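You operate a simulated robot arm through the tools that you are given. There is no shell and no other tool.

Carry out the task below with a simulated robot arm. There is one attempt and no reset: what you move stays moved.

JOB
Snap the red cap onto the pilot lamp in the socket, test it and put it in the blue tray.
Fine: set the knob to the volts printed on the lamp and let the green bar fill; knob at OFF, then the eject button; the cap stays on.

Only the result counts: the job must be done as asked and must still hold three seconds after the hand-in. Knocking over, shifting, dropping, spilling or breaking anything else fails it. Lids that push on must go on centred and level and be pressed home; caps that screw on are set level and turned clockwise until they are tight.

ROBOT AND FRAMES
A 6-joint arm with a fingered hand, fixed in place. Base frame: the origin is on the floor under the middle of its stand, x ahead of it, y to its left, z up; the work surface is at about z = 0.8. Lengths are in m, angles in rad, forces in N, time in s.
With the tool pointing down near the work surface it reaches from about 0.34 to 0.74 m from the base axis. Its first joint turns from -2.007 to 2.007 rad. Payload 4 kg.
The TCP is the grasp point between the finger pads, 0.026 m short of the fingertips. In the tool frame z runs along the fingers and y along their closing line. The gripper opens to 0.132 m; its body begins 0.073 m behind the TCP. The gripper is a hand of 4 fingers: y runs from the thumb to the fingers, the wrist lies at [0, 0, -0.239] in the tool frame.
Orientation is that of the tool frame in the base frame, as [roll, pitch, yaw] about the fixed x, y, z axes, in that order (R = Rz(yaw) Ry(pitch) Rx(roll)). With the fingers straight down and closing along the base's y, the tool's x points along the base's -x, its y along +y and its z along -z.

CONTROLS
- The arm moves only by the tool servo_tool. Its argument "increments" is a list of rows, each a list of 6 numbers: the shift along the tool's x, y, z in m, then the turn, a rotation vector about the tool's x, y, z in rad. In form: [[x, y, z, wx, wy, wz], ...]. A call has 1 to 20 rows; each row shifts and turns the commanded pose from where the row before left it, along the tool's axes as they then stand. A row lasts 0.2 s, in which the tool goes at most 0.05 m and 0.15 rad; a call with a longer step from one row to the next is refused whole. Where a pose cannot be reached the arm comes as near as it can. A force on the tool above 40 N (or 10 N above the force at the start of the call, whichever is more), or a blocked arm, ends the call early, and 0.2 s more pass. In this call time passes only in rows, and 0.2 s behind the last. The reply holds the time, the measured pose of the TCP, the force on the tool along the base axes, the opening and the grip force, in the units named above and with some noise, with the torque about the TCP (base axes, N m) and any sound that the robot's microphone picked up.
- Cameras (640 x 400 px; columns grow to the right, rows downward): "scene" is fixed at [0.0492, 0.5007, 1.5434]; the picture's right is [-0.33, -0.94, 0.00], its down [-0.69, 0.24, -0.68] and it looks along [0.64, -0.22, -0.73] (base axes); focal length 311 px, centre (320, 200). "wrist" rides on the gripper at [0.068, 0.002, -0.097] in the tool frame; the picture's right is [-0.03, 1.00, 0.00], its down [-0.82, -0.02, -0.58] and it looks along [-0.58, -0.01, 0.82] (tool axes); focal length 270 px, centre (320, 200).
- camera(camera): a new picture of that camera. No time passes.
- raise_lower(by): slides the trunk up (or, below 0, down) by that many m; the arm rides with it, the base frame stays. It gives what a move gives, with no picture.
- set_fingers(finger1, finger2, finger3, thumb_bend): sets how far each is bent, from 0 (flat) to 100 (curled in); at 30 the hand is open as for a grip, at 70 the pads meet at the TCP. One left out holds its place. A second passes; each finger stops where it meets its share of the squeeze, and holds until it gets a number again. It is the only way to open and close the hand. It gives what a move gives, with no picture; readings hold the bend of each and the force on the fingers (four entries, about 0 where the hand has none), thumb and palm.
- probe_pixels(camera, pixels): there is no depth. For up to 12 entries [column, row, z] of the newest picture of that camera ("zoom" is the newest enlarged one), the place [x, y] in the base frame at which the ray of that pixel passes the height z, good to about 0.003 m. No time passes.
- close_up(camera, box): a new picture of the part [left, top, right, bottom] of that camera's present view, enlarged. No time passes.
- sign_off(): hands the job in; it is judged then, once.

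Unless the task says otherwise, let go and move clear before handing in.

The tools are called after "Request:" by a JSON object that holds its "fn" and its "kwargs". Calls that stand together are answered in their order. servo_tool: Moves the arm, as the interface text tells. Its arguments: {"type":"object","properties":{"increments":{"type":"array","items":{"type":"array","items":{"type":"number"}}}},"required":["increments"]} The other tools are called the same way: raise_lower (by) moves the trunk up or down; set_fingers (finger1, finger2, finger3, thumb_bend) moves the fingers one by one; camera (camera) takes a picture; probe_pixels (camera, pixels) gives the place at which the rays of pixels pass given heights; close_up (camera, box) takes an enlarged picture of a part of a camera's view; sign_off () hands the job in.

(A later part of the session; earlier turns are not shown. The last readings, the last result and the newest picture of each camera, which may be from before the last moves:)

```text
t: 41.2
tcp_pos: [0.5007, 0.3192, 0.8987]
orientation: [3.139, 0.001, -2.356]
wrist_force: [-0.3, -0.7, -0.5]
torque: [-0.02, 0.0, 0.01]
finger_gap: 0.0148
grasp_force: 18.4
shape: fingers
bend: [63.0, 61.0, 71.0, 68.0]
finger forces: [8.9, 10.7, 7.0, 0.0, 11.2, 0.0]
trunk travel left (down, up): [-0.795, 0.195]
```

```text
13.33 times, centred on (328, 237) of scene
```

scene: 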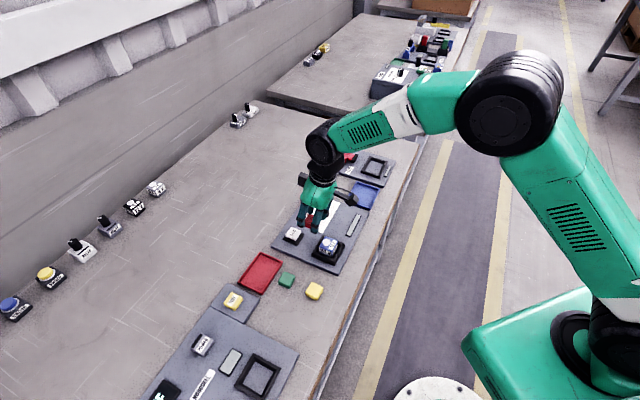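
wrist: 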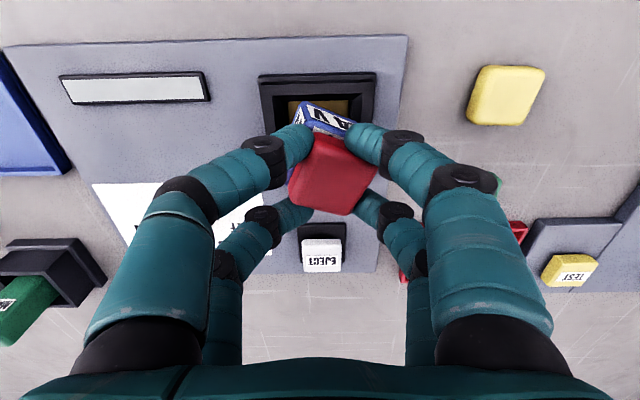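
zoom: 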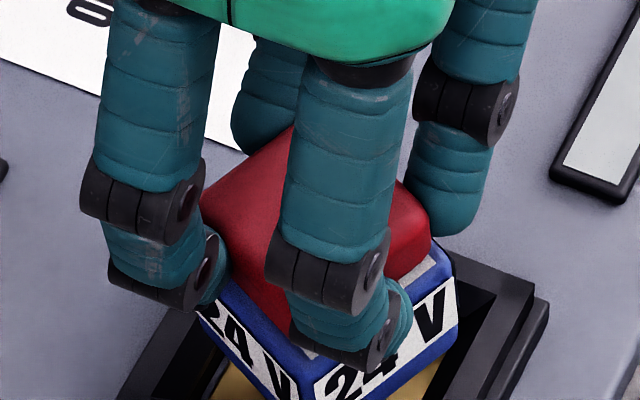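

The lamp and cap are rotated ~22° clockwise relative to the hand but look level. I'll rotate the hand counter-clockwise by the same amount to square the lamp with the socket, then look.

Request:
{"fn": "servo_tool", "kwargs": {"increments": [[0, 0, -0.003, 0, 0, -0.09], [0, 0, 0, 0, 0, -0.1], [0, 0, 0, 0, 0, -0.1], [0, 0, 0, 0, 0, -0.09]]}}

Request:
{"fn": "camera", "kwargs": {"camera": "wrist"}}

Request:
{"fn": "close_up", "kwargs": {"camera": "wrist", "box": [230, 60, 410, 190]}}

Request:
{"fn": "close_up", "kwargs": {"camera": "scene", "box": [304, 216, 352, 256]}}

```text
t: 42.2
tcp_pos: [0.5018, 0.319, 0.9018]
orientation: [3.14, 0.0, -1.974]
wrist_force: [0.9, -0.5, -0.3]
torque: [-0.02, 0.03, 0.01]
finger_gap: 0.0146
grasp_force: 19.4
shape: fingers
bend: [63.0, 61.0, 71.0, 68.0]
finger forces: [8.9, 10.7, 6.9, 0.0, 11.2, 0.1]
trunk travel left (down, up): [-0.795, 0.195]
```

```text
taken
```

wrist: 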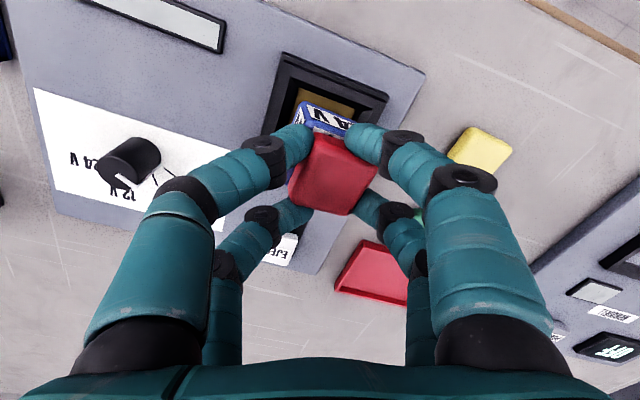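

```text
3.08 times, centred on (320, 125) of wrist
```

zoom: 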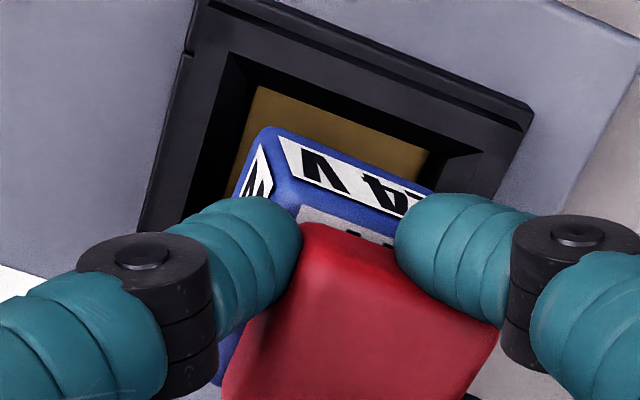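

```text
10.00 times, centred on (328, 236) of scene
```

zoom: 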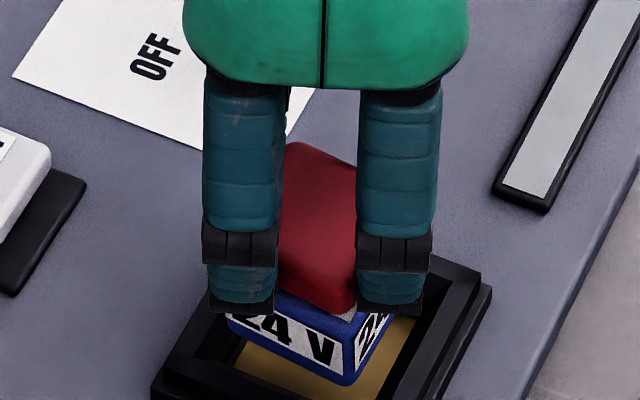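

The lamp is now parallel to the socket, but the squeeze also displaced it ~5.5 mm toward the finger side (tool +y), consistent with finger bends and both views. I'll shift the hand −5.5 mm along tool y and recheck alignment.

Request:
{"fn": "servo_tool", "kwargs": {"increments": [[0, -0.0055, 0, 0, 0, 0]]}}

Request:
{"fn": "close_up", "kwargs": {"camera": "wrist", "box": [230, 60, 410, 190]}}

Request:
{"fn": "close_up", "kwargs": {"camera": "scene", "box": [304, 220, 352, 260]}}

```text
t: 42.6
tcp_pos: [0.5071, 0.3174, 0.902]
orientation: [3.14, 0.0, -1.974]
wrist_force: [-0.1, 0.3, -1.0]
torque: [-0.01, -0.02, -0.02]
finger_gap: 0.0143
grasp_force: 18.7
shape: fingers
bend: [63.0, 61.0, 71.0, 68.0]
finger forces: [8.9, 10.7, 6.9, 0.1, 11.1, 0.0]
trunk travel left (down, up): [-0.795, 0.195]
```

```text
3.08 times, centred on (320, 125) of wrist
```

zoom: 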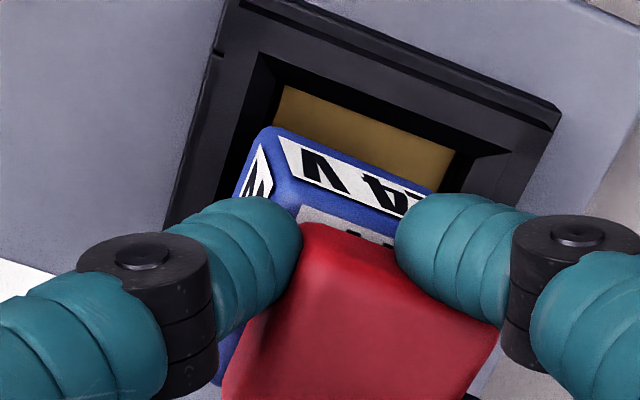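

```text
10.00 times, centred on (328, 240) of scene
```

zoom: 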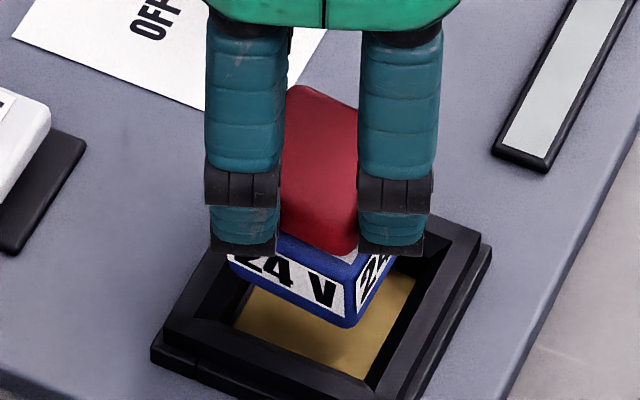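

The lamp now hovers over the socket and I can see the gold seat plate. I'll take tighter zooms to measure the remaining offset.

Request:
{"fn": "close_up", "kwargs": {"camera": "scene", "box": [314, 236, 346, 262]}}

Request:
{"fn": "close_up", "kwargs": {"camera": "wrist", "box": [280, 70, 390, 150]}}

```text
15.38 times, centred on (330, 249) of scene
```

zoom: 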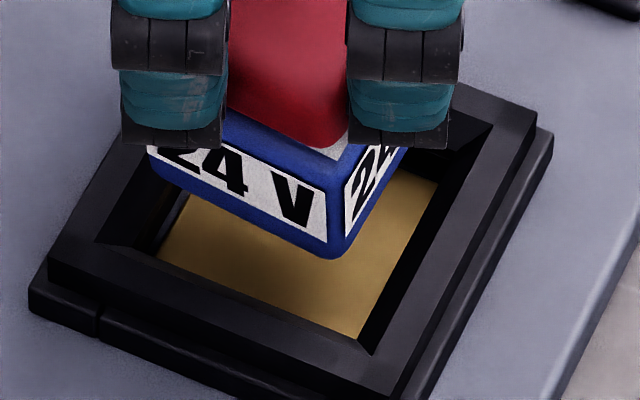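

```text
5.00 times, centred on (335, 110) of wrist
```

zoom: 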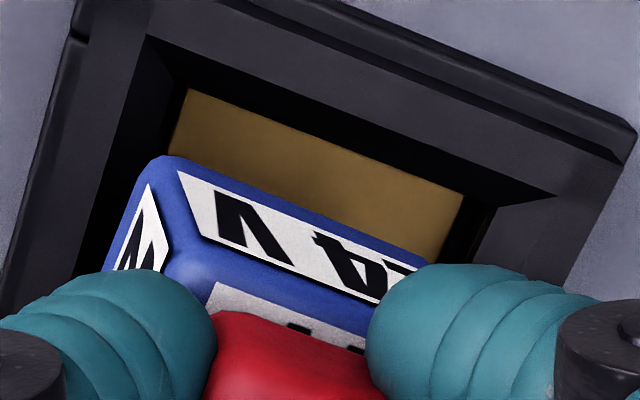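

I need the lamp's offset in the hand more precisely; I'll take the same wrist zoom as before the squeeze and compare the cap's top-face corners.

Request:
{"fn": "close_up", "kwargs": {"camera": "wrist", "box": [260, 110, 380, 220]}}

Request:
{"fn": "close_up", "kwargs": {"camera": "wrist", "box": [220, 60, 420, 220]}}

```text
3.64 times, centred on (320, 165) of wrist
```

zoom: 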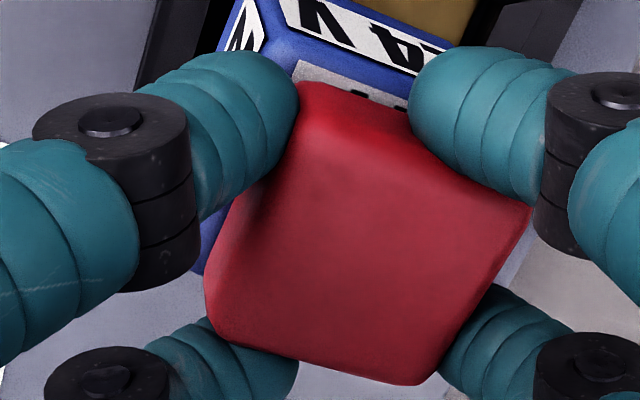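

```text
2.50 times, centred on (320, 140) of wrist
```

zoom: 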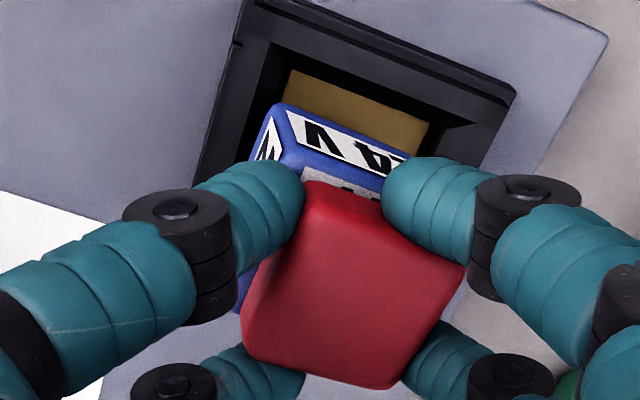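

Comparing cap corners before/after the squeeze, the lamp sits ~3 mm too far outward relative to the socket; rotation matches (~22°). I'll correct by moving the hand 3 mm inward, then lower in small steps watching force.

Request:
{"fn": "servo_tool", "kwargs": {"increments": [[0.0031, 0.0007, 0, 0, 0, 0], [0, 0, 0.003, 0, 0, 0], [0, 0, 0.003, 0, 0, 0]]}}

Request:
{"fn": "close_up", "kwargs": {"camera": "wrist", "box": [280, 70, 390, 150]}}

Request:
{"fn": "close_up", "kwargs": {"camera": "scene", "box": [314, 236, 346, 262]}}

```text
t: 43.4
tcp_pos: [0.5055, 0.3156, 0.895]
orientation: [3.138, 0.0, -1.974]
wrist_force: [-0.4, 0.4, -1.0]
torque: [0.02, 0.0, 0.01]
finger_gap: 0.0146
grasp_force: 18.7
shape: fingers
bend: [63.0, 61.0, 71.0, 68.0]
finger forces: [8.9, 10.7, 6.9, 0.1, 11.3, 0.1]
trunk travel left (down, up): [-0.795, 0.195]
```

```text
5.00 times, centred on (335, 110) of wrist
```

zoom: 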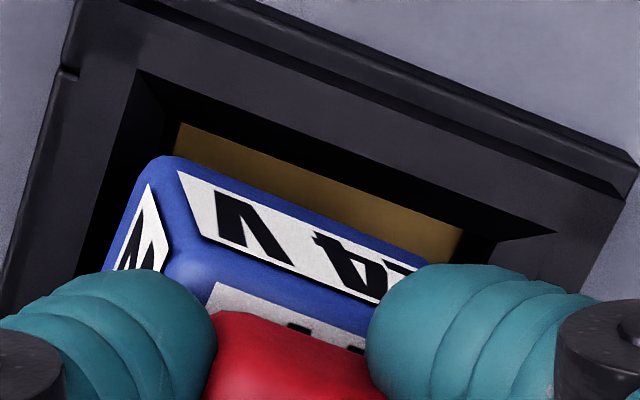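

```text
15.38 times, centred on (330, 249) of scene
```

zoom: 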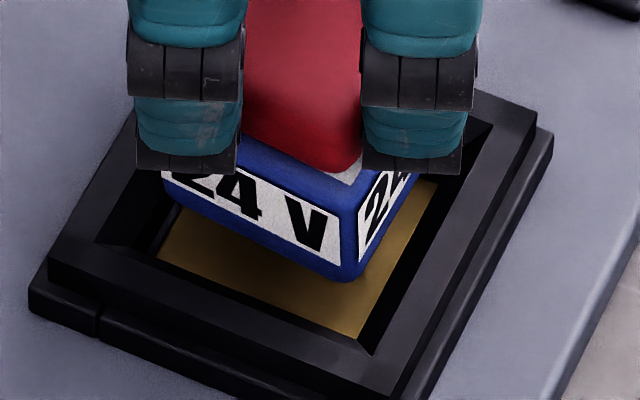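

Label-edge analysis shows the lamp is also tilted ~10° in the grip (top leaning outward and toward the finger side). I'll raise slightly and rotate the hand by about that amount to level the lamp, then re-measure.

Request:
{"fn": "servo_tool", "kwargs": {"increments": [[0, 0, -0.008, 0, 0, 0], [0, 0, 0, -0.07, -0.055, 0], [0, 0, 0, -0.07, -0.055, 0]]}}

Request:
{"fn": "close_up", "kwargs": {"camera": "wrist", "box": [280, 70, 390, 150]}}

Request:
{"fn": "close_up", "kwargs": {"camera": "scene", "box": [312, 228, 348, 258]}}

```text
t: 44.2
tcp_pos: [0.5049, 0.3149, 0.9039]
orientation: [2.997, 0.112, -1.981]
wrist_force: [-0.1, 0.7, -1.2]
torque: [0.01, 0.0, -0.01]
finger_gap: 0.0143
grasp_force: 18.5
shape: fingers
bend: [63.0, 61.0, 71.0, 71.0]
finger forces: [8.8, 10.5, 6.8, 0.0, 11.1, 0.0]
trunk travel left (down, up): [-0.795, 0.195]
```

```text
5.00 times, centred on (335, 110) of wrist
```

zoom: 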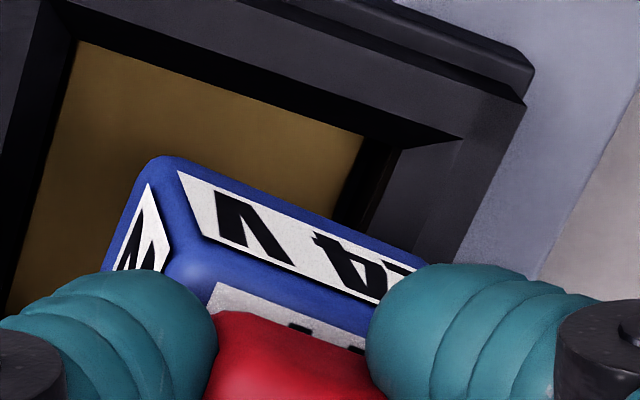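

```text
13.33 times, centred on (330, 243) of scene
```

zoom: 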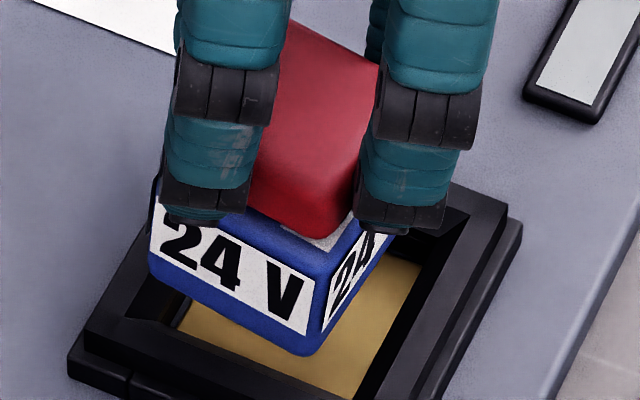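

The scene view shows I over-corrected one axis (lamp edge now leans left). I'll undo most of the y-axis tilt and add a little more roll, then check again.

Request:
{"fn": "servo_tool", "kwargs": {"increments": [[0, 0, 0, -0.04, 0.085, 0]]}}

Request:
{"fn": "camera", "kwargs": {"camera": "wrist"}}

Request:
{"fn": "close_up", "kwargs": {"camera": "wrist", "box": [250, 50, 410, 150]}}

Request:
{"fn": "close_up", "kwargs": {"camera": "scene", "box": [312, 228, 348, 258]}}

```text
t: 44.6
tcp_pos: [0.5041, 0.3163, 0.9038]
orientation: [2.96, 0.026, -1.969]
wrist_force: [-0.7, 0.2, -1.7]
torque: [0.01, -0.02, -0.02]
finger_gap: 0.0143
grasp_force: 18.9
shape: fingers
bend: [63.0, 61.0, 72.0, 71.0]
finger forces: [8.7, 10.6, 7.1, 0.0, 11.0, 0.0]
trunk travel left (down, up): [-0.795, 0.195]
```

```text
taken
```

wrist: 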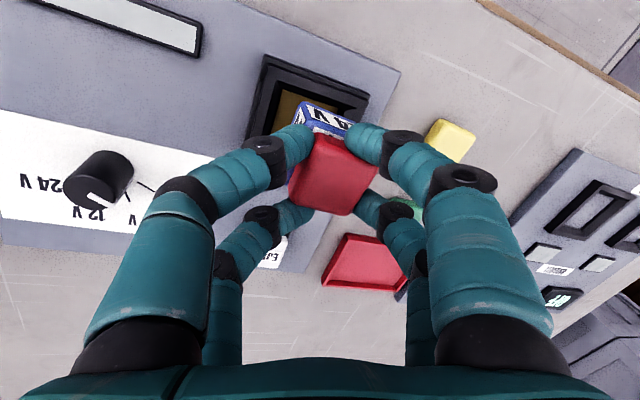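

```text
4.00 times, centred on (330, 100) of wrist
```

zoom: 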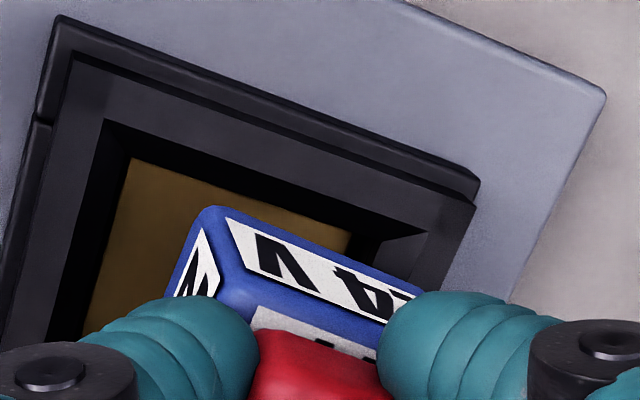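

```text
13.33 times, centred on (330, 243) of scene
```

zoom: 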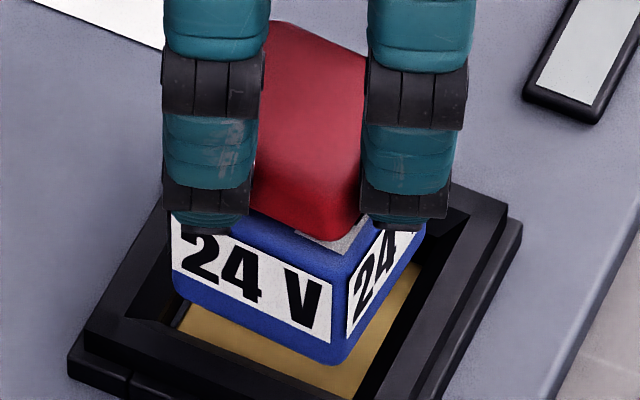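

The lamp is now level within ~2° and about 2.5° clockwise of the socket. I'll probe socket and lamp corner pixels in the wrist picture to get the remaining horizontal offset.

Request:
{"fn": "probe_pixels", "kwargs": {"camera": "wrist", "pixels": [[283.25, 90, 0.812], [337.5, 108.75, 0.812], [301.75, 102, 0.82], [301.75, 102, 0.826], [276.25, 80, 0.825], [357.5, 108.75, 0.825], [265, 55, 0.825], [370, 97.5, 0.825], [265, 55, 0.815], [370, 97.5, 0.815]]}}

Request:
{"fn": "close_up", "kwargs": {"camera": "wrist", "box": [260, 60, 380, 140]}}

```text
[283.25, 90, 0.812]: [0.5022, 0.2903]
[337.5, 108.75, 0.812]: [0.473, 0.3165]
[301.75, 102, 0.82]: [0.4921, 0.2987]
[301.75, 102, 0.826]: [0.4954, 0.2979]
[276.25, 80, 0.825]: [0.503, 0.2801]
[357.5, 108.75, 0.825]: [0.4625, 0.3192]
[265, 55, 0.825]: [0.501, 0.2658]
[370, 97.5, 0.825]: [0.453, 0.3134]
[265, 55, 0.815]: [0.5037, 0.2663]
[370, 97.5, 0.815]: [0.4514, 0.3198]
```

```text
5.00 times, centred on (320, 100) of wrist
```

zoom: 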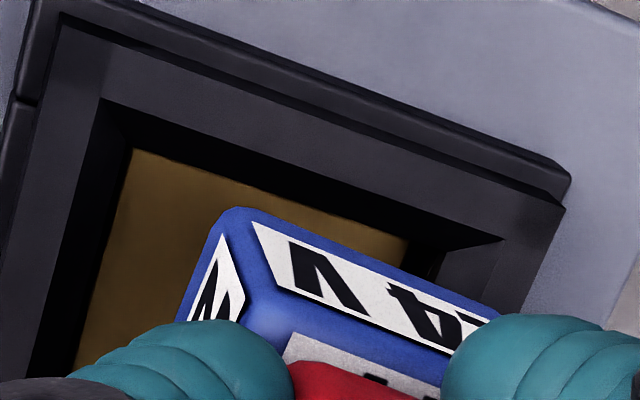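

The re-levelling swung the lamp ~9–10 mm toward +y of the panel; the corner probes (lamp near-left vs seat near-left) confirm it. I'll shift back 9 mm, fix 2.5° of yaw, and check again.

Request:
{"fn": "servo_tool", "kwargs": {"increments": [[0.002, -0.0087, -0.0017, 0, 0, 0], [0, 0, 0, -0.0012, 0.0081, -0.0442]]}}

Request:
{"fn": "camera", "kwargs": {"camera": "wrist"}}

Request:
{"fn": "close_up", "kwargs": {"camera": "wrist", "box": [260, 60, 380, 140]}}

Request:
{"fn": "close_up", "kwargs": {"camera": "scene", "box": [312, 228, 348, 258]}}

```text
t: 45.2
tcp_pos: [0.5126, 0.3101, 0.9024]
orientation: [2.959, 0.027, -1.923]
wrist_force: [-0.2, -0.1, -0.9]
torque: [-0.03, 0.0, 0.01]
finger_gap: 0.014
grasp_force: 18.5
shape: fingers
bend: [63.0, 61.0, 72.0, 71.0]
finger forces: [8.8, 10.6, 7.1, 0.0, 11.0, 0.1]
trunk travel left (down, up): [-0.795, 0.195]
```

```text
taken
```

wrist: 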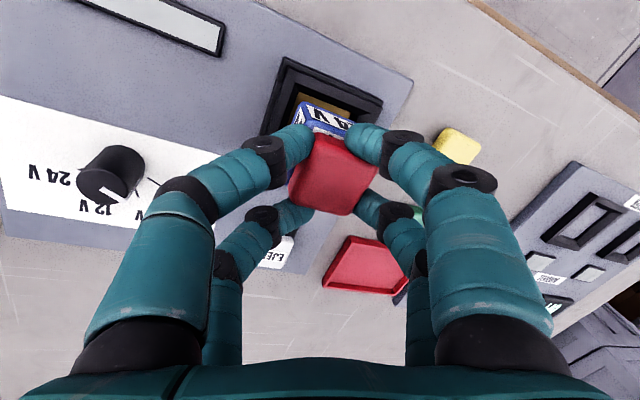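

```text
5.00 times, centred on (320, 100) of wrist
```

zoom: 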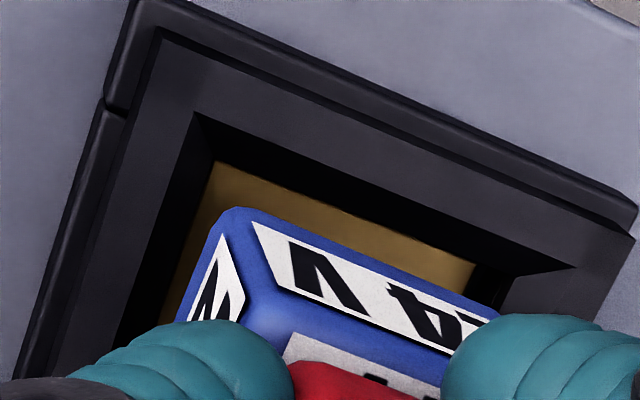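

```text
13.33 times, centred on (330, 243) of scene
```

zoom: 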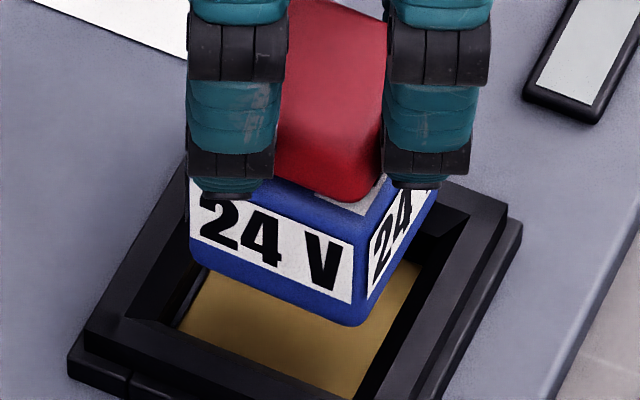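

Direct comparison of lamp and seat edges in the wrist view indicates alignment within ~1–2 mm. I'll lower vertically by 8 mm and re-check, since parallax shrinks as it gets nearer the seat.

Request:
{"fn": "servo_tool", "kwargs": {"increments": [[0.0001, -0.0007, 0.0039, 0, 0, 0], [0.0001, -0.0007, 0.0039, 0, 0, 0]]}}

Request:
{"fn": "camera", "kwargs": {"camera": "wrist"}}

Request:
{"fn": "close_up", "kwargs": {"camera": "wrist", "box": [260, 60, 380, 140]}}

Request:
{"fn": "close_up", "kwargs": {"camera": "scene", "box": [312, 232, 348, 262]}}

```text
t: 45.8
tcp_pos: [0.5123, 0.3097, 0.8942]
orientation: [2.962, 0.026, -1.924]
wrist_force: [0.0, -0.6, -0.7]
torque: [0.0, 0.0, -0.03]
finger_gap: 0.0143
grasp_force: 18.8
shape: fingers
bend: [63.0, 61.0, 72.0, 71.0]
finger forces: [8.8, 10.5, 7.1, 0.1, 11.0, 0.0]
trunk travel left (down, up): [-0.795, 0.195]
```

```text
taken
```

wrist: 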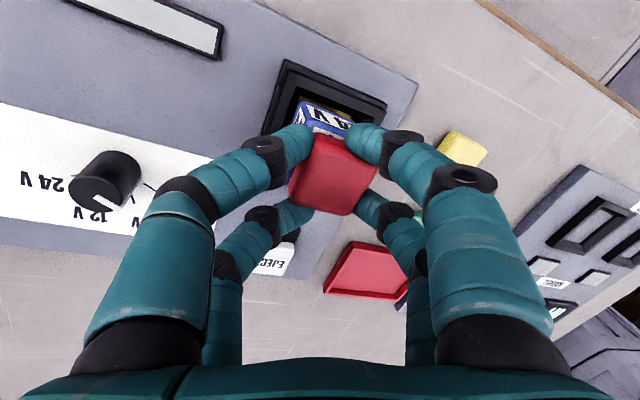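

```text
5.00 times, centred on (320, 100) of wrist
```

zoom: 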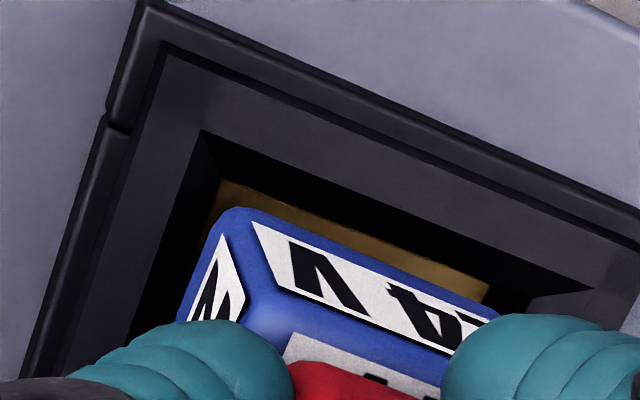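

```text
13.33 times, centred on (330, 247) of scene
```

zoom: 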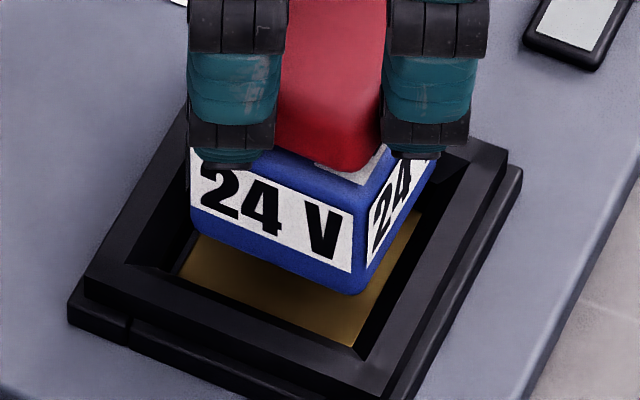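

The lamp's near-bottom edge is converging onto the seat as expected with only ~1 mm sideways error. I'll nudge +0.8 mm in panel y and lower another 6 mm.

Request:
{"fn": "servo_tool", "kwargs": {"increments": [[-0.0003, 0.0007, 0.0001, 0, 0, 0], [0.0001, -0.0005, 0.003, 0, 0, 0], [0.0001, -0.0005, 0.003, 0, 0, 0]]}}

Request:
{"fn": "close_up", "kwargs": {"camera": "wrist", "box": [260, 60, 380, 140]}}

Request:
{"fn": "close_up", "kwargs": {"camera": "scene", "box": [312, 232, 348, 262]}}

```text
t: 46.6
tcp_pos: [0.5114, 0.3104, 0.8896]
orientation: [2.961, 0.028, -1.925]
wrist_force: [-1.0, 0.6, 0.3]
torque: [0.03, 0.03, 0.02]
finger_gap: 0.0142
grasp_force: 19.4
shape: fingers
bend: [63.0, 60.0, 72.0, 71.0]
finger forces: [9.2, 11.0, 7.4, 0.0, 10.9, 0.0]
trunk travel left (down, up): [-0.795, 0.195]
```

```text
5.00 times, centred on (320, 100) of wrist
```

zoom: 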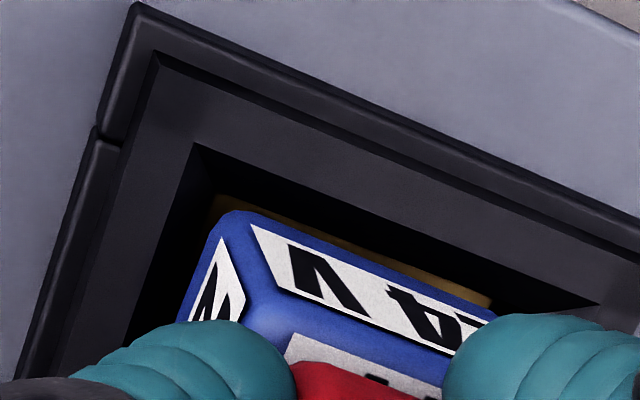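

```text
13.33 times, centred on (330, 247) of scene
```

zoom: 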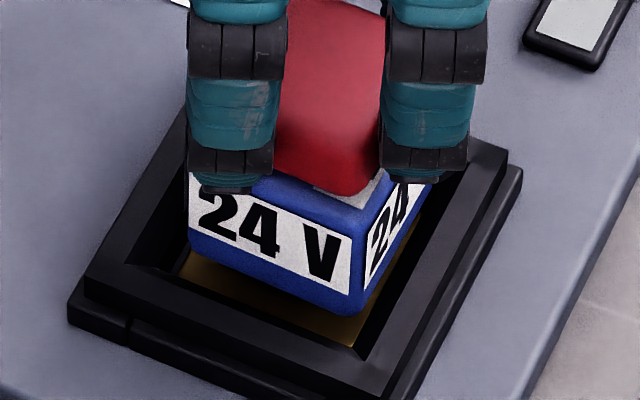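

The lamp is entering the socket with only ~1 N of contact. I'll continue lowering gently 4 mm.

Request:
{"fn": "servo_tool", "kwargs": {"increments": [[0, -0.0004, 0.002, 0, 0, 0], [0, -0.0004, 0.002, 0, 0, 0]]}}

Request:
{"fn": "close_up", "kwargs": {"camera": "wrist", "box": [260, 60, 380, 140]}}

Request:
{"fn": "close_up", "kwargs": {"camera": "scene", "box": [312, 232, 348, 262]}}

```text
t: 47.2
tcp_pos: [0.5108, 0.3104, 0.8844]
orientation: [2.961, 0.026, -1.925]
wrist_force: [-0.7, 2.0, 0.2]
torque: [0.07, 0.03, 0.01]
finger_gap: 0.0142
grasp_force: 19.1
shape: fingers
bend: [63.0, 60.0, 72.0, 71.0]
finger forces: [9.1, 10.7, 8.1, 0.1, 10.6, 0.1]
trunk travel left (down, up): [-0.795, 0.195]
```

```text
5.00 times, centred on (320, 100) of wrist
```

zoom: 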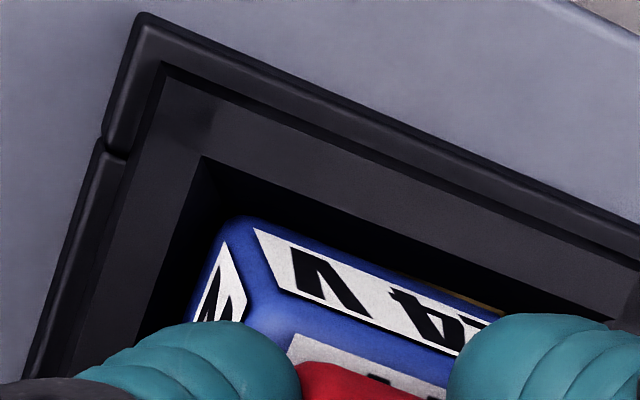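

```text
13.33 times, centred on (330, 247) of scene
```

zoom: 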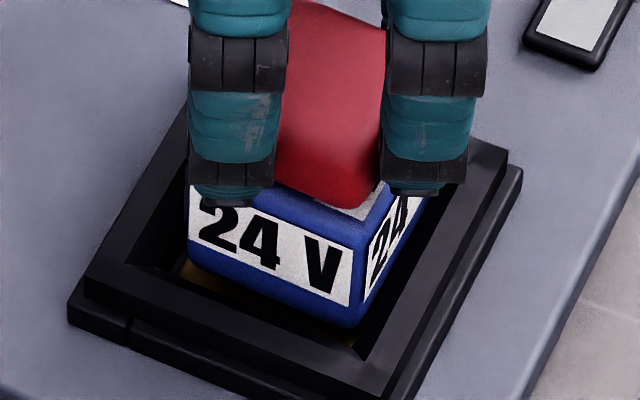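

The scene shows a slim gold gap on the outer side and the reaction force points outward/+y, so the lamp is ~2 mm too far inward. I'll shift 2 mm outward and 1 mm +y, then lower a bit more.

Request:
{"fn": "servo_tool", "kwargs": {"increments": [[-0.0022, 0.0002, 0.0001, 0, 0, 0], [0, -0.0004, 0.002, 0, 0, 0]]}}

Request:
{"fn": "close_up", "kwargs": {"camera": "wrist", "box": [260, 60, 380, 140]}}

Request:
{"fn": "close_up", "kwargs": {"camera": "scene", "box": [312, 232, 348, 262]}}

```text
t: 47.8
tcp_pos: [0.5111, 0.3114, 0.8833]
orientation: [2.961, 0.026, -1.926]
wrist_force: [-0.1, -0.2, -1.8]
torque: [-0.02, -0.01, 0.0]
finger_gap: 0.0142
grasp_force: 18.7
shape: fingers
bend: [63.0, 60.0, 72.0, 71.0]
finger forces: [8.9, 10.3, 7.2, 0.0, 10.9, 0.0]
trunk travel left (down, up): [-0.795, 0.195]
```

```text
5.00 times, centred on (320, 100) of wrist
```

zoom: 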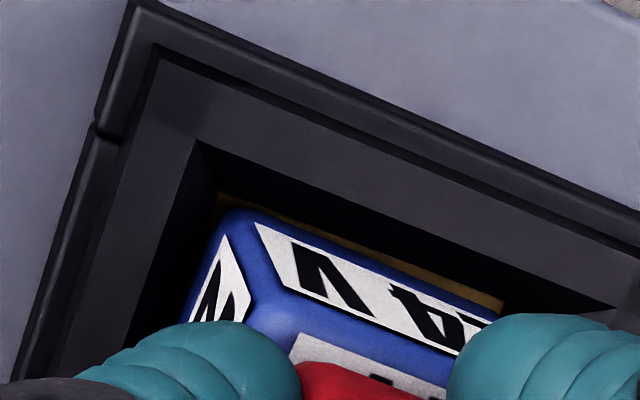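

```text
13.33 times, centred on (330, 247) of scene
```

zoom: 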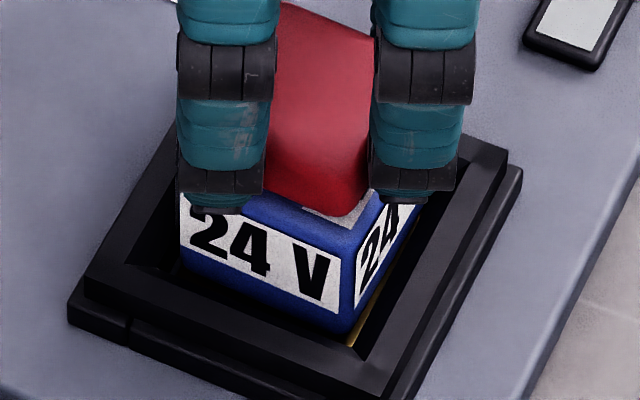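

Forces are back to ~0 and the lamp now sits in the opening like it did originally (thin gold line on the inner side). I'll lower the last few millimetres to contact.

Request:
{"fn": "servo_tool", "kwargs": {"increments": [[0, -0.0003, 0.0015, 0, 0, 0], [0, -0.0003, 0.0015, 0, 0, 0], [0, -0.0002, 0.001, 0, 0, 0]]}}

Request:
{"fn": "close_up", "kwargs": {"camera": "scene", "box": [312, 232, 348, 262]}}

Request:
{"fn": "close_up", "kwargs": {"camera": "wrist", "box": [260, 60, 380, 140]}}

```text
t: 48.6
tcp_pos: [0.5117, 0.3112, 0.88]
orientation: [2.962, 0.026, -1.922]
wrist_force: [0.6, -0.4, -0.4]
torque: [0.0, -0.01, 0.01]
finger_gap: 0.0143
grasp_force: 18.9
shape: fingers
bend: [63.0, 60.0, 72.0, 71.0]
finger forces: [8.8, 10.4, 7.4, 0.0, 10.8, 0.0]
trunk travel left (down, up): [-0.795, 0.195]
```

```text
13.33 times, centred on (330, 247) of scene
```

zoom: 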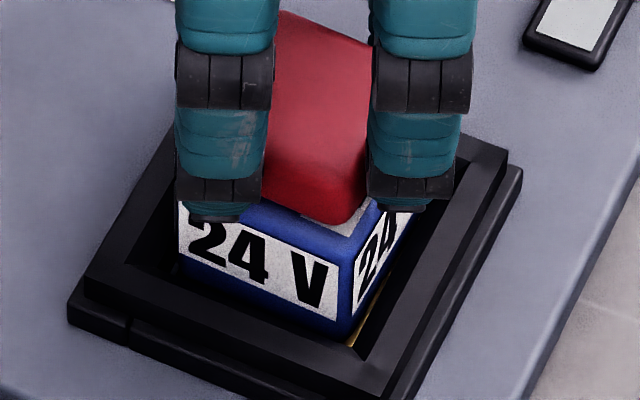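

```text
5.00 times, centred on (320, 100) of wrist
```

zoom: 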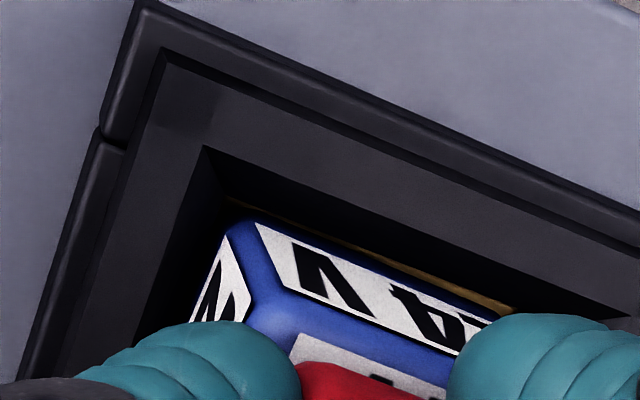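

The lamp label is now at its original pixel height (row ≈252), so it's essentially seated. I'll lower another 1.5 mm to feel contact before releasing.

Request:
{"fn": "servo_tool", "kwargs": {"increments": [[0, -0.0002, 0.001, 0, 0, 0], [0, -0.0002, 0.001, 0, 0, 0]]}}

```text
t: 49.2
tcp_pos: [0.5136, 0.3134, 0.8776]
orientation: [2.962, 0.028, -1.924]
wrist_force: [0.8, -1.2, 6.5]
torque: [0.01, 0.04, 0.03]
finger_gap: 0.014
grasp_force: 19.8
shape: fingers
bend: [63.0, 61.0, 72.0, 71.0]
finger forces: [9.2, 10.6, 7.9, 0.2, 12.1, 0.0]
trunk travel left (down, up): [-0.795, 0.195]
```

6.5 N vertical reaction: the lamp is on its seat. I'll open all digits together to let it settle.

Request:
{"fn": "set_fingers", "kwargs": {"finger1": 52, "finger2": 52, "finger3": 52, "thumb_bend": 52}}

Request:
{"fn": "close_up", "kwargs": {"camera": "scene", "box": [308, 224, 348, 260]}}

Request:
{"fn": "close_up", "kwargs": {"camera": "wrist", "box": [220, 60, 420, 220]}}

```text
t: 50.2
tcp_pos: [0.5125, 0.3126, 0.8779]
orientation: [2.96, 0.027, -1.926]
wrist_force: [-0.3, -0.8, 0.1]
torque: [0.01, -0.01, 0.0]
finger_gap: 0.0584
grasp_force: 0.0
shape: fingers
bend: [52.0, 52.0, 52.0, 52.0]
finger forces: [0.0, 0.0, 0.0, 0.0, 0.0, 0.0]
trunk travel left (down, up): [-0.795, 0.195]
```

```text
11.11 times, centred on (328, 242) of scene
```

zoom: 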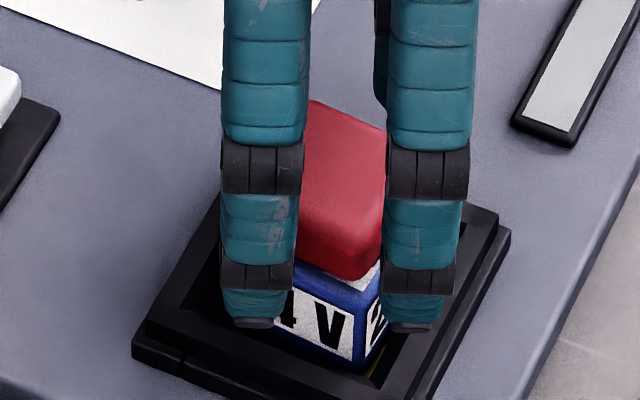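

```text
2.50 times, centred on (320, 140) of wrist
```

zoom: 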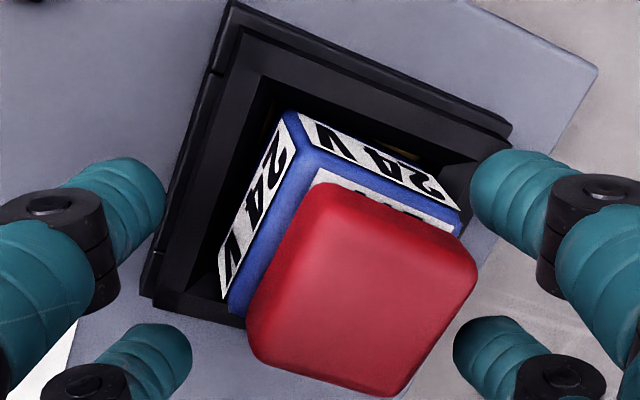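

The lamp with cap is back in the socket and the hand is free. I'll withdraw along the tool axis and then straighten the hand for an overhead check.

Request:
{"fn": "servo_tool", "kwargs": {"increments": [[0, 0, -0.015, 0, 0, 0], [0, 0, -0.025, 0, 0, 0], [0, 0, -0.04, 0, 0, 0], [0, 0, 0, 0.09, -0.013, 0], [0, 0, 0, 0.09, -0.013, 0], [0, 0, 0, 0, 0, 0.144], [0, 0, 0, 0, 0, 0.144], [0, 0, 0, 0, 0, 0.144]]}}

Request:
{"fn": "camera", "kwargs": {"camera": "wrist"}}

Request:
{"fn": "close_up", "kwargs": {"camera": "scene", "box": [304, 220, 352, 260]}}

```text
t: 52.0
tcp_pos: [0.524, 0.3056, 0.9557]
orientation: [3.118, 0.048, -2.363]
wrist_force: [0.0, -0.4, -0.1]
torque: [0.01, -0.03, 0.04]
finger_gap: 0.0584
grasp_force: 0.1
shape: fingers
bend: [52.0, 52.0, 52.0, 52.0]
finger forces: [0.0, 0.0, 0.0, 0.1, 0.0, 0.1]
trunk travel left (down, up): [-0.795, 0.195]
```

```text
taken
```

wrist: 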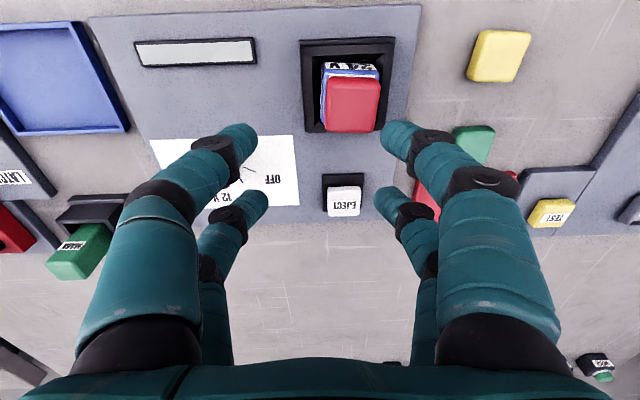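

```text
10.00 times, centred on (328, 240) of scene
```

zoom: 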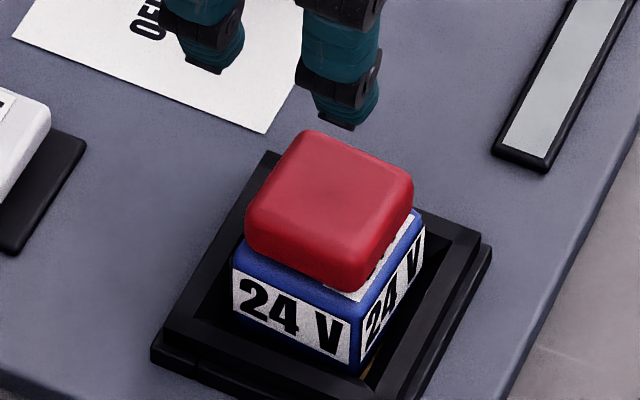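

The lamp with its cap sits in the socket exactly as at the start (label corners match). Next is the knob: I'll straighten the hand, open the fingers, and move above the knob for a close look.

Request:
{"fn": "servo_tool", "kwargs": {"increments": [[0, 0, -0.02, 0.0236, 0.048, 0], [-0.0223, -0.0248, -0.0083, 0, 0, 0], [-0.0223, -0.0248, -0.0083, 0, 0, 0], [-0.0223, -0.0248, -0.0083, 0, 0, 0]]}}

Request:
{"fn": "camera", "kwargs": {"camera": "wrist"}}

Request:
{"fn": "close_up", "kwargs": {"camera": "wrist", "box": [240, 40, 400, 160]}}

Request:
{"fn": "close_up", "kwargs": {"camera": "scene", "box": [296, 190, 346, 225]}}

```text
t: 53.0
tcp_pos: [0.6264, 0.2987, 1.0011]
orientation: [-3.14, -0.002, -2.361]
wrist_force: [-0.1, -0.7, 1.0]
torque: [-0.01, 0.01, -0.02]
finger_gap: 0.0588
grasp_force: 0.1
shape: fingers
bend: [52.0, 52.0, 52.0, 52.0]
finger forces: [0.1, 0.0, 0.0, 0.1, 0.1, 0.0]
trunk travel left (down, up): [-0.795, 0.195]
```

```text
taken
```

wrist: 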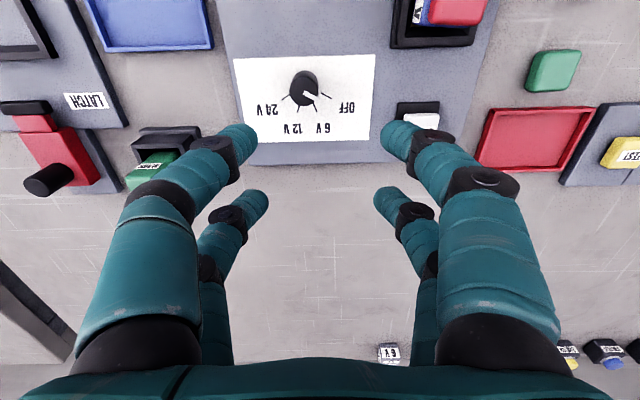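

```text
3.33 times, centred on (320, 100) of wrist
```

zoom: 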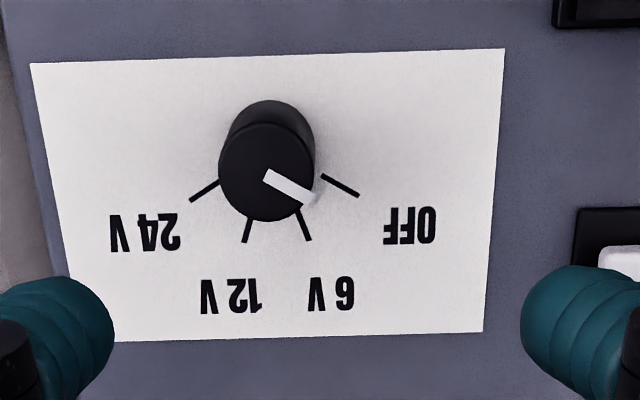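

```text
11.43 times, centred on (321, 208) of scene
```

zoom: 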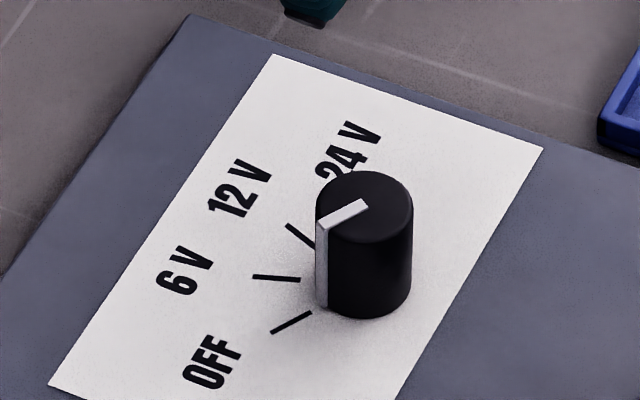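

The four ticks lie 40° apart (OFF, 6, 12, 24 V) and the pointer is on OFF; 24 V is 120° clockwise. I'll triangulate the knob's centre and height.

Request:
{"fn": "probe_pixels", "kwargs": {"camera": "wrist", "pixels": [[304.1, 91.6, 0.825], [304.1, 91.6, 0.835], [304.1, 91.6, 0.845], [305, 85, 0.807], [289.5, 90, 0.835], [318.5, 90, 0.835]]}}

Request:
{"fn": "probe_pixels", "kwargs": {"camera": "scene", "pixels": [[325.0, 208.4, 0.825], [325.0, 208.4, 0.835], [325.0, 208.4, 0.845], [325.0, 208.4, 0.84]]}}

```text
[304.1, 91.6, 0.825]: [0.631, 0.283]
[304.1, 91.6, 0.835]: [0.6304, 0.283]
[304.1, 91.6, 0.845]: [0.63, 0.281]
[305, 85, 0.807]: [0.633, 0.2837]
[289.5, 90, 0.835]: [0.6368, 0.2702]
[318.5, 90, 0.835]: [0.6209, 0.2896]
```

```text
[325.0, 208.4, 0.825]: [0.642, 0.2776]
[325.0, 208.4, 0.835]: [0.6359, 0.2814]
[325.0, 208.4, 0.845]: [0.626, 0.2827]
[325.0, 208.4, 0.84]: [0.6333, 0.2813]
```

The knob centre is at about (0.6305, 0.2825), top z ≈ 0.84, Ø25 mm. I'll pinch it with the near digit pair (finger1 + thumb, at tool x≈+18 mm), so I rotate the hand to a good starting yaw and descend to a hover position.

Request:
{"fn": "servo_tool", "kwargs": {"increments": [[0, 0, 0, 0, 0, -0.1222], [0, 0, 0, 0, 0, -0.1222], [0, 0, 0, 0, 0, -0.1222], [0, 0, 0, 0, 0, -0.1222], [0, 0, 0, 0, 0, -0.1222], [-0.0014, -0.0035, 0.035, 0, 0, 0], [-0.0014, -0.0034, 0.035, 0, 0, 0], [0, 0, 0.03, 0, 0, 0]]}}

Request:
{"fn": "camera", "kwargs": {"camera": "wrist"}}

Request:
{"fn": "close_up", "kwargs": {"camera": "wrist", "box": [220, 60, 420, 220]}}

Request:
{"fn": "close_up", "kwargs": {"camera": "scene", "box": [280, 160, 370, 230]}}

```text
t: 54.8
tcp_pos: [0.6324, 0.302, 0.9001]
orientation: [3.141, -0.001, -1.748]
wrist_force: [0.0, -0.6, -0.2]
torque: [0.0, 0.02, 0.01]
finger_gap: 0.0586
grasp_force: 0.0
shape: fingers
bend: [52.0, 52.0, 52.0, 52.0]
finger forces: [0.1, 0.0, 0.0, 0.0, 0.0, 0.1]
trunk travel left (down, up): [-0.795, 0.195]
```

```text
taken
```

wrist: 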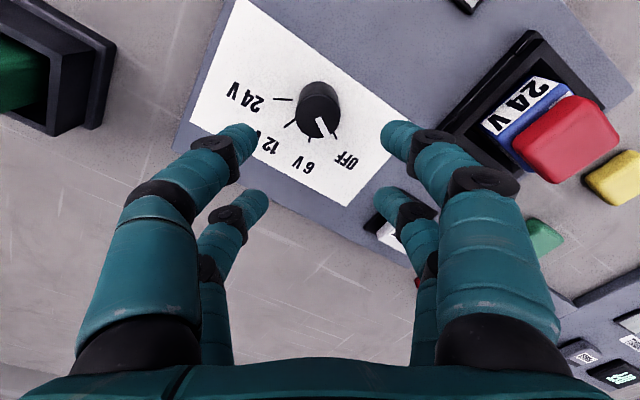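

```text
2.50 times, centred on (320, 140) of wrist
```

zoom: 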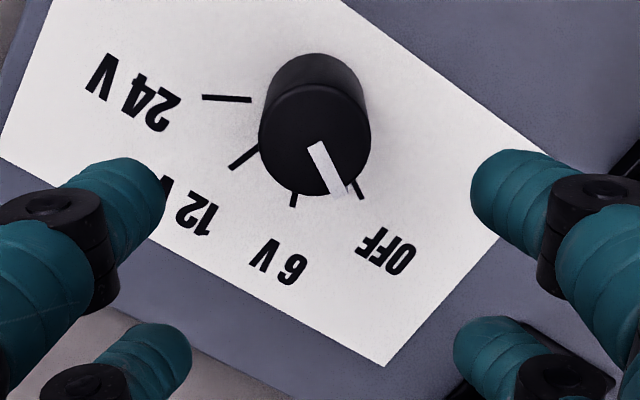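

```text
5.71 times, centred on (325, 195) of scene
```

zoom: 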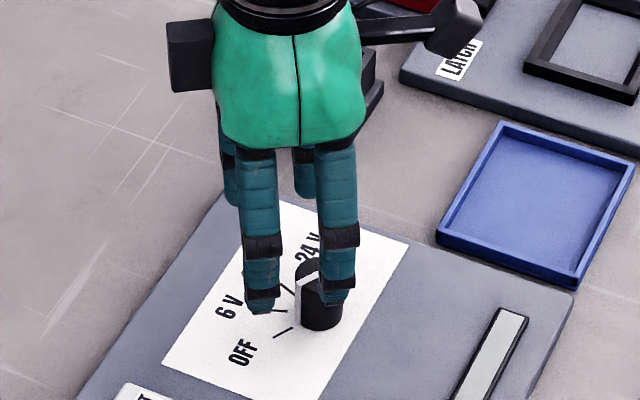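

The knob sits on the finger midline at tool x ≈ +17 mm, right between the near pair. I'll descend to z≈0.85 around it.

Request:
{"fn": "servo_tool", "kwargs": {"increments": [[0, 0, 0.02, 0, 0, 0], [0, 0, 0.02, 0, 0, 0], [0, 0, 0.01, 0, 0, 0]]}}

Request:
{"fn": "close_up", "kwargs": {"camera": "wrist", "box": [220, 60, 420, 220]}}

Request:
{"fn": "close_up", "kwargs": {"camera": "scene", "box": [296, 180, 346, 220]}}

```text
t: 55.6
tcp_pos: [0.6305, 0.3006, 0.8513]
orientation: [-3.139, -0.002, -1.748]
wrist_force: [0.3, -0.5, -0.2]
torque: [-0.01, 0.0, -0.01]
finger_gap: 0.0585
grasp_force: 0.0
shape: fingers
bend: [52.0, 52.0, 52.0, 52.0]
finger forces: [0.0, 0.1, 0.0, 0.0, 0.1, 0.0]
trunk travel left (down, up): [-0.795, 0.195]
```

```text
2.50 times, centred on (320, 140) of wrist
```

zoom: 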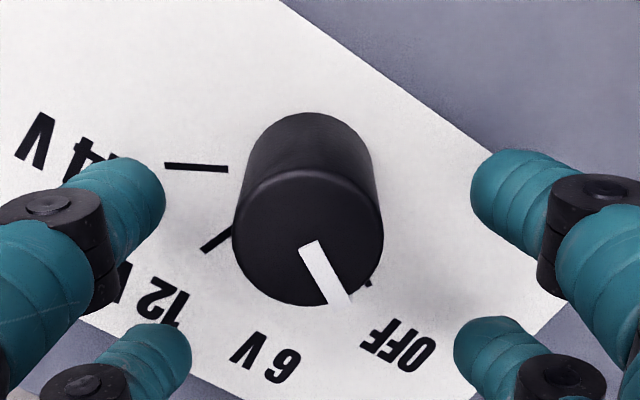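

```text
10.00 times, centred on (321, 200) of scene
```

zoom: 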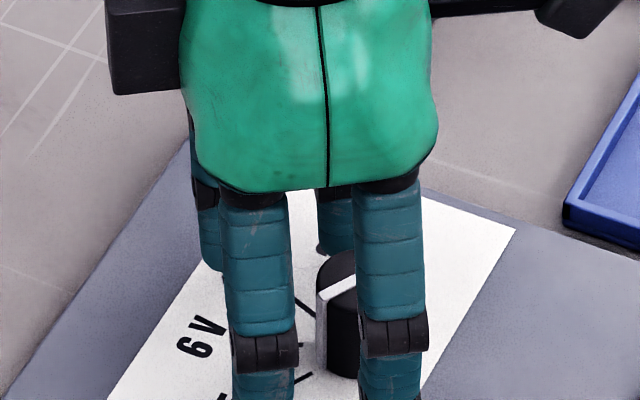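

The knob is ~1 mm toward the thumb and 2 mm inside the pair's line; I'll correct that, lower 4 mm, and pinch with finger1 and thumb only.

Request:
{"fn": "servo_tool", "kwargs": {"increments": [[-0.002, -0.0012, 0.002, 0, 0, 0], [0, 0, 0.002, 0, 0, 0]]}}

Request:
{"fn": "set_fingers", "kwargs": {"finger1": 68, "finger2": 45, "finger3": 45, "thumb_bend": 68}}

Request:
{"fn": "close_up", "kwargs": {"camera": "wrist", "box": [220, 60, 420, 220]}}

```text
t: 56.2
tcp_pos: [0.6327, 0.3029, 0.8473]
orientation: [-3.141, -0.001, -1.749]
wrist_force: [0.0, 0.0, 0.0]
torque: [-0.02, 0.0, 0.02]
finger_gap: 0.0586
grasp_force: 0.1
shape: fingers
bend: [52.0, 52.0, 52.0, 52.0]
finger forces: [0.1, 0.1, 0.0, 0.1, 0.0, 0.1]
trunk travel left (down, up): [-0.795, 0.195]
```

```text
t: 57.2
tcp_pos: [0.6325, 0.3023, 0.8477]
orientation: [3.141, -0.002, -1.749]
wrist_force: [1.2, -0.4, -2.3]
torque: [0.04, -0.02, 0.04]
finger_gap: 0.0226
grasp_force: 4.1
shape: fingers
bend: [63.0, 45.0, 45.0, 65.0]
finger forces: [3.7, 0.0, 0.0, 0.0, 5.0, 0.0]
trunk travel left (down, up): [-0.795, 0.195]
```

```text
2.50 times, centred on (320, 140) of wrist
```

zoom: 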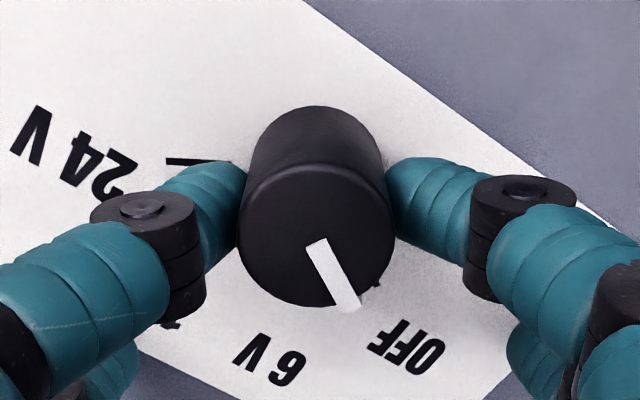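

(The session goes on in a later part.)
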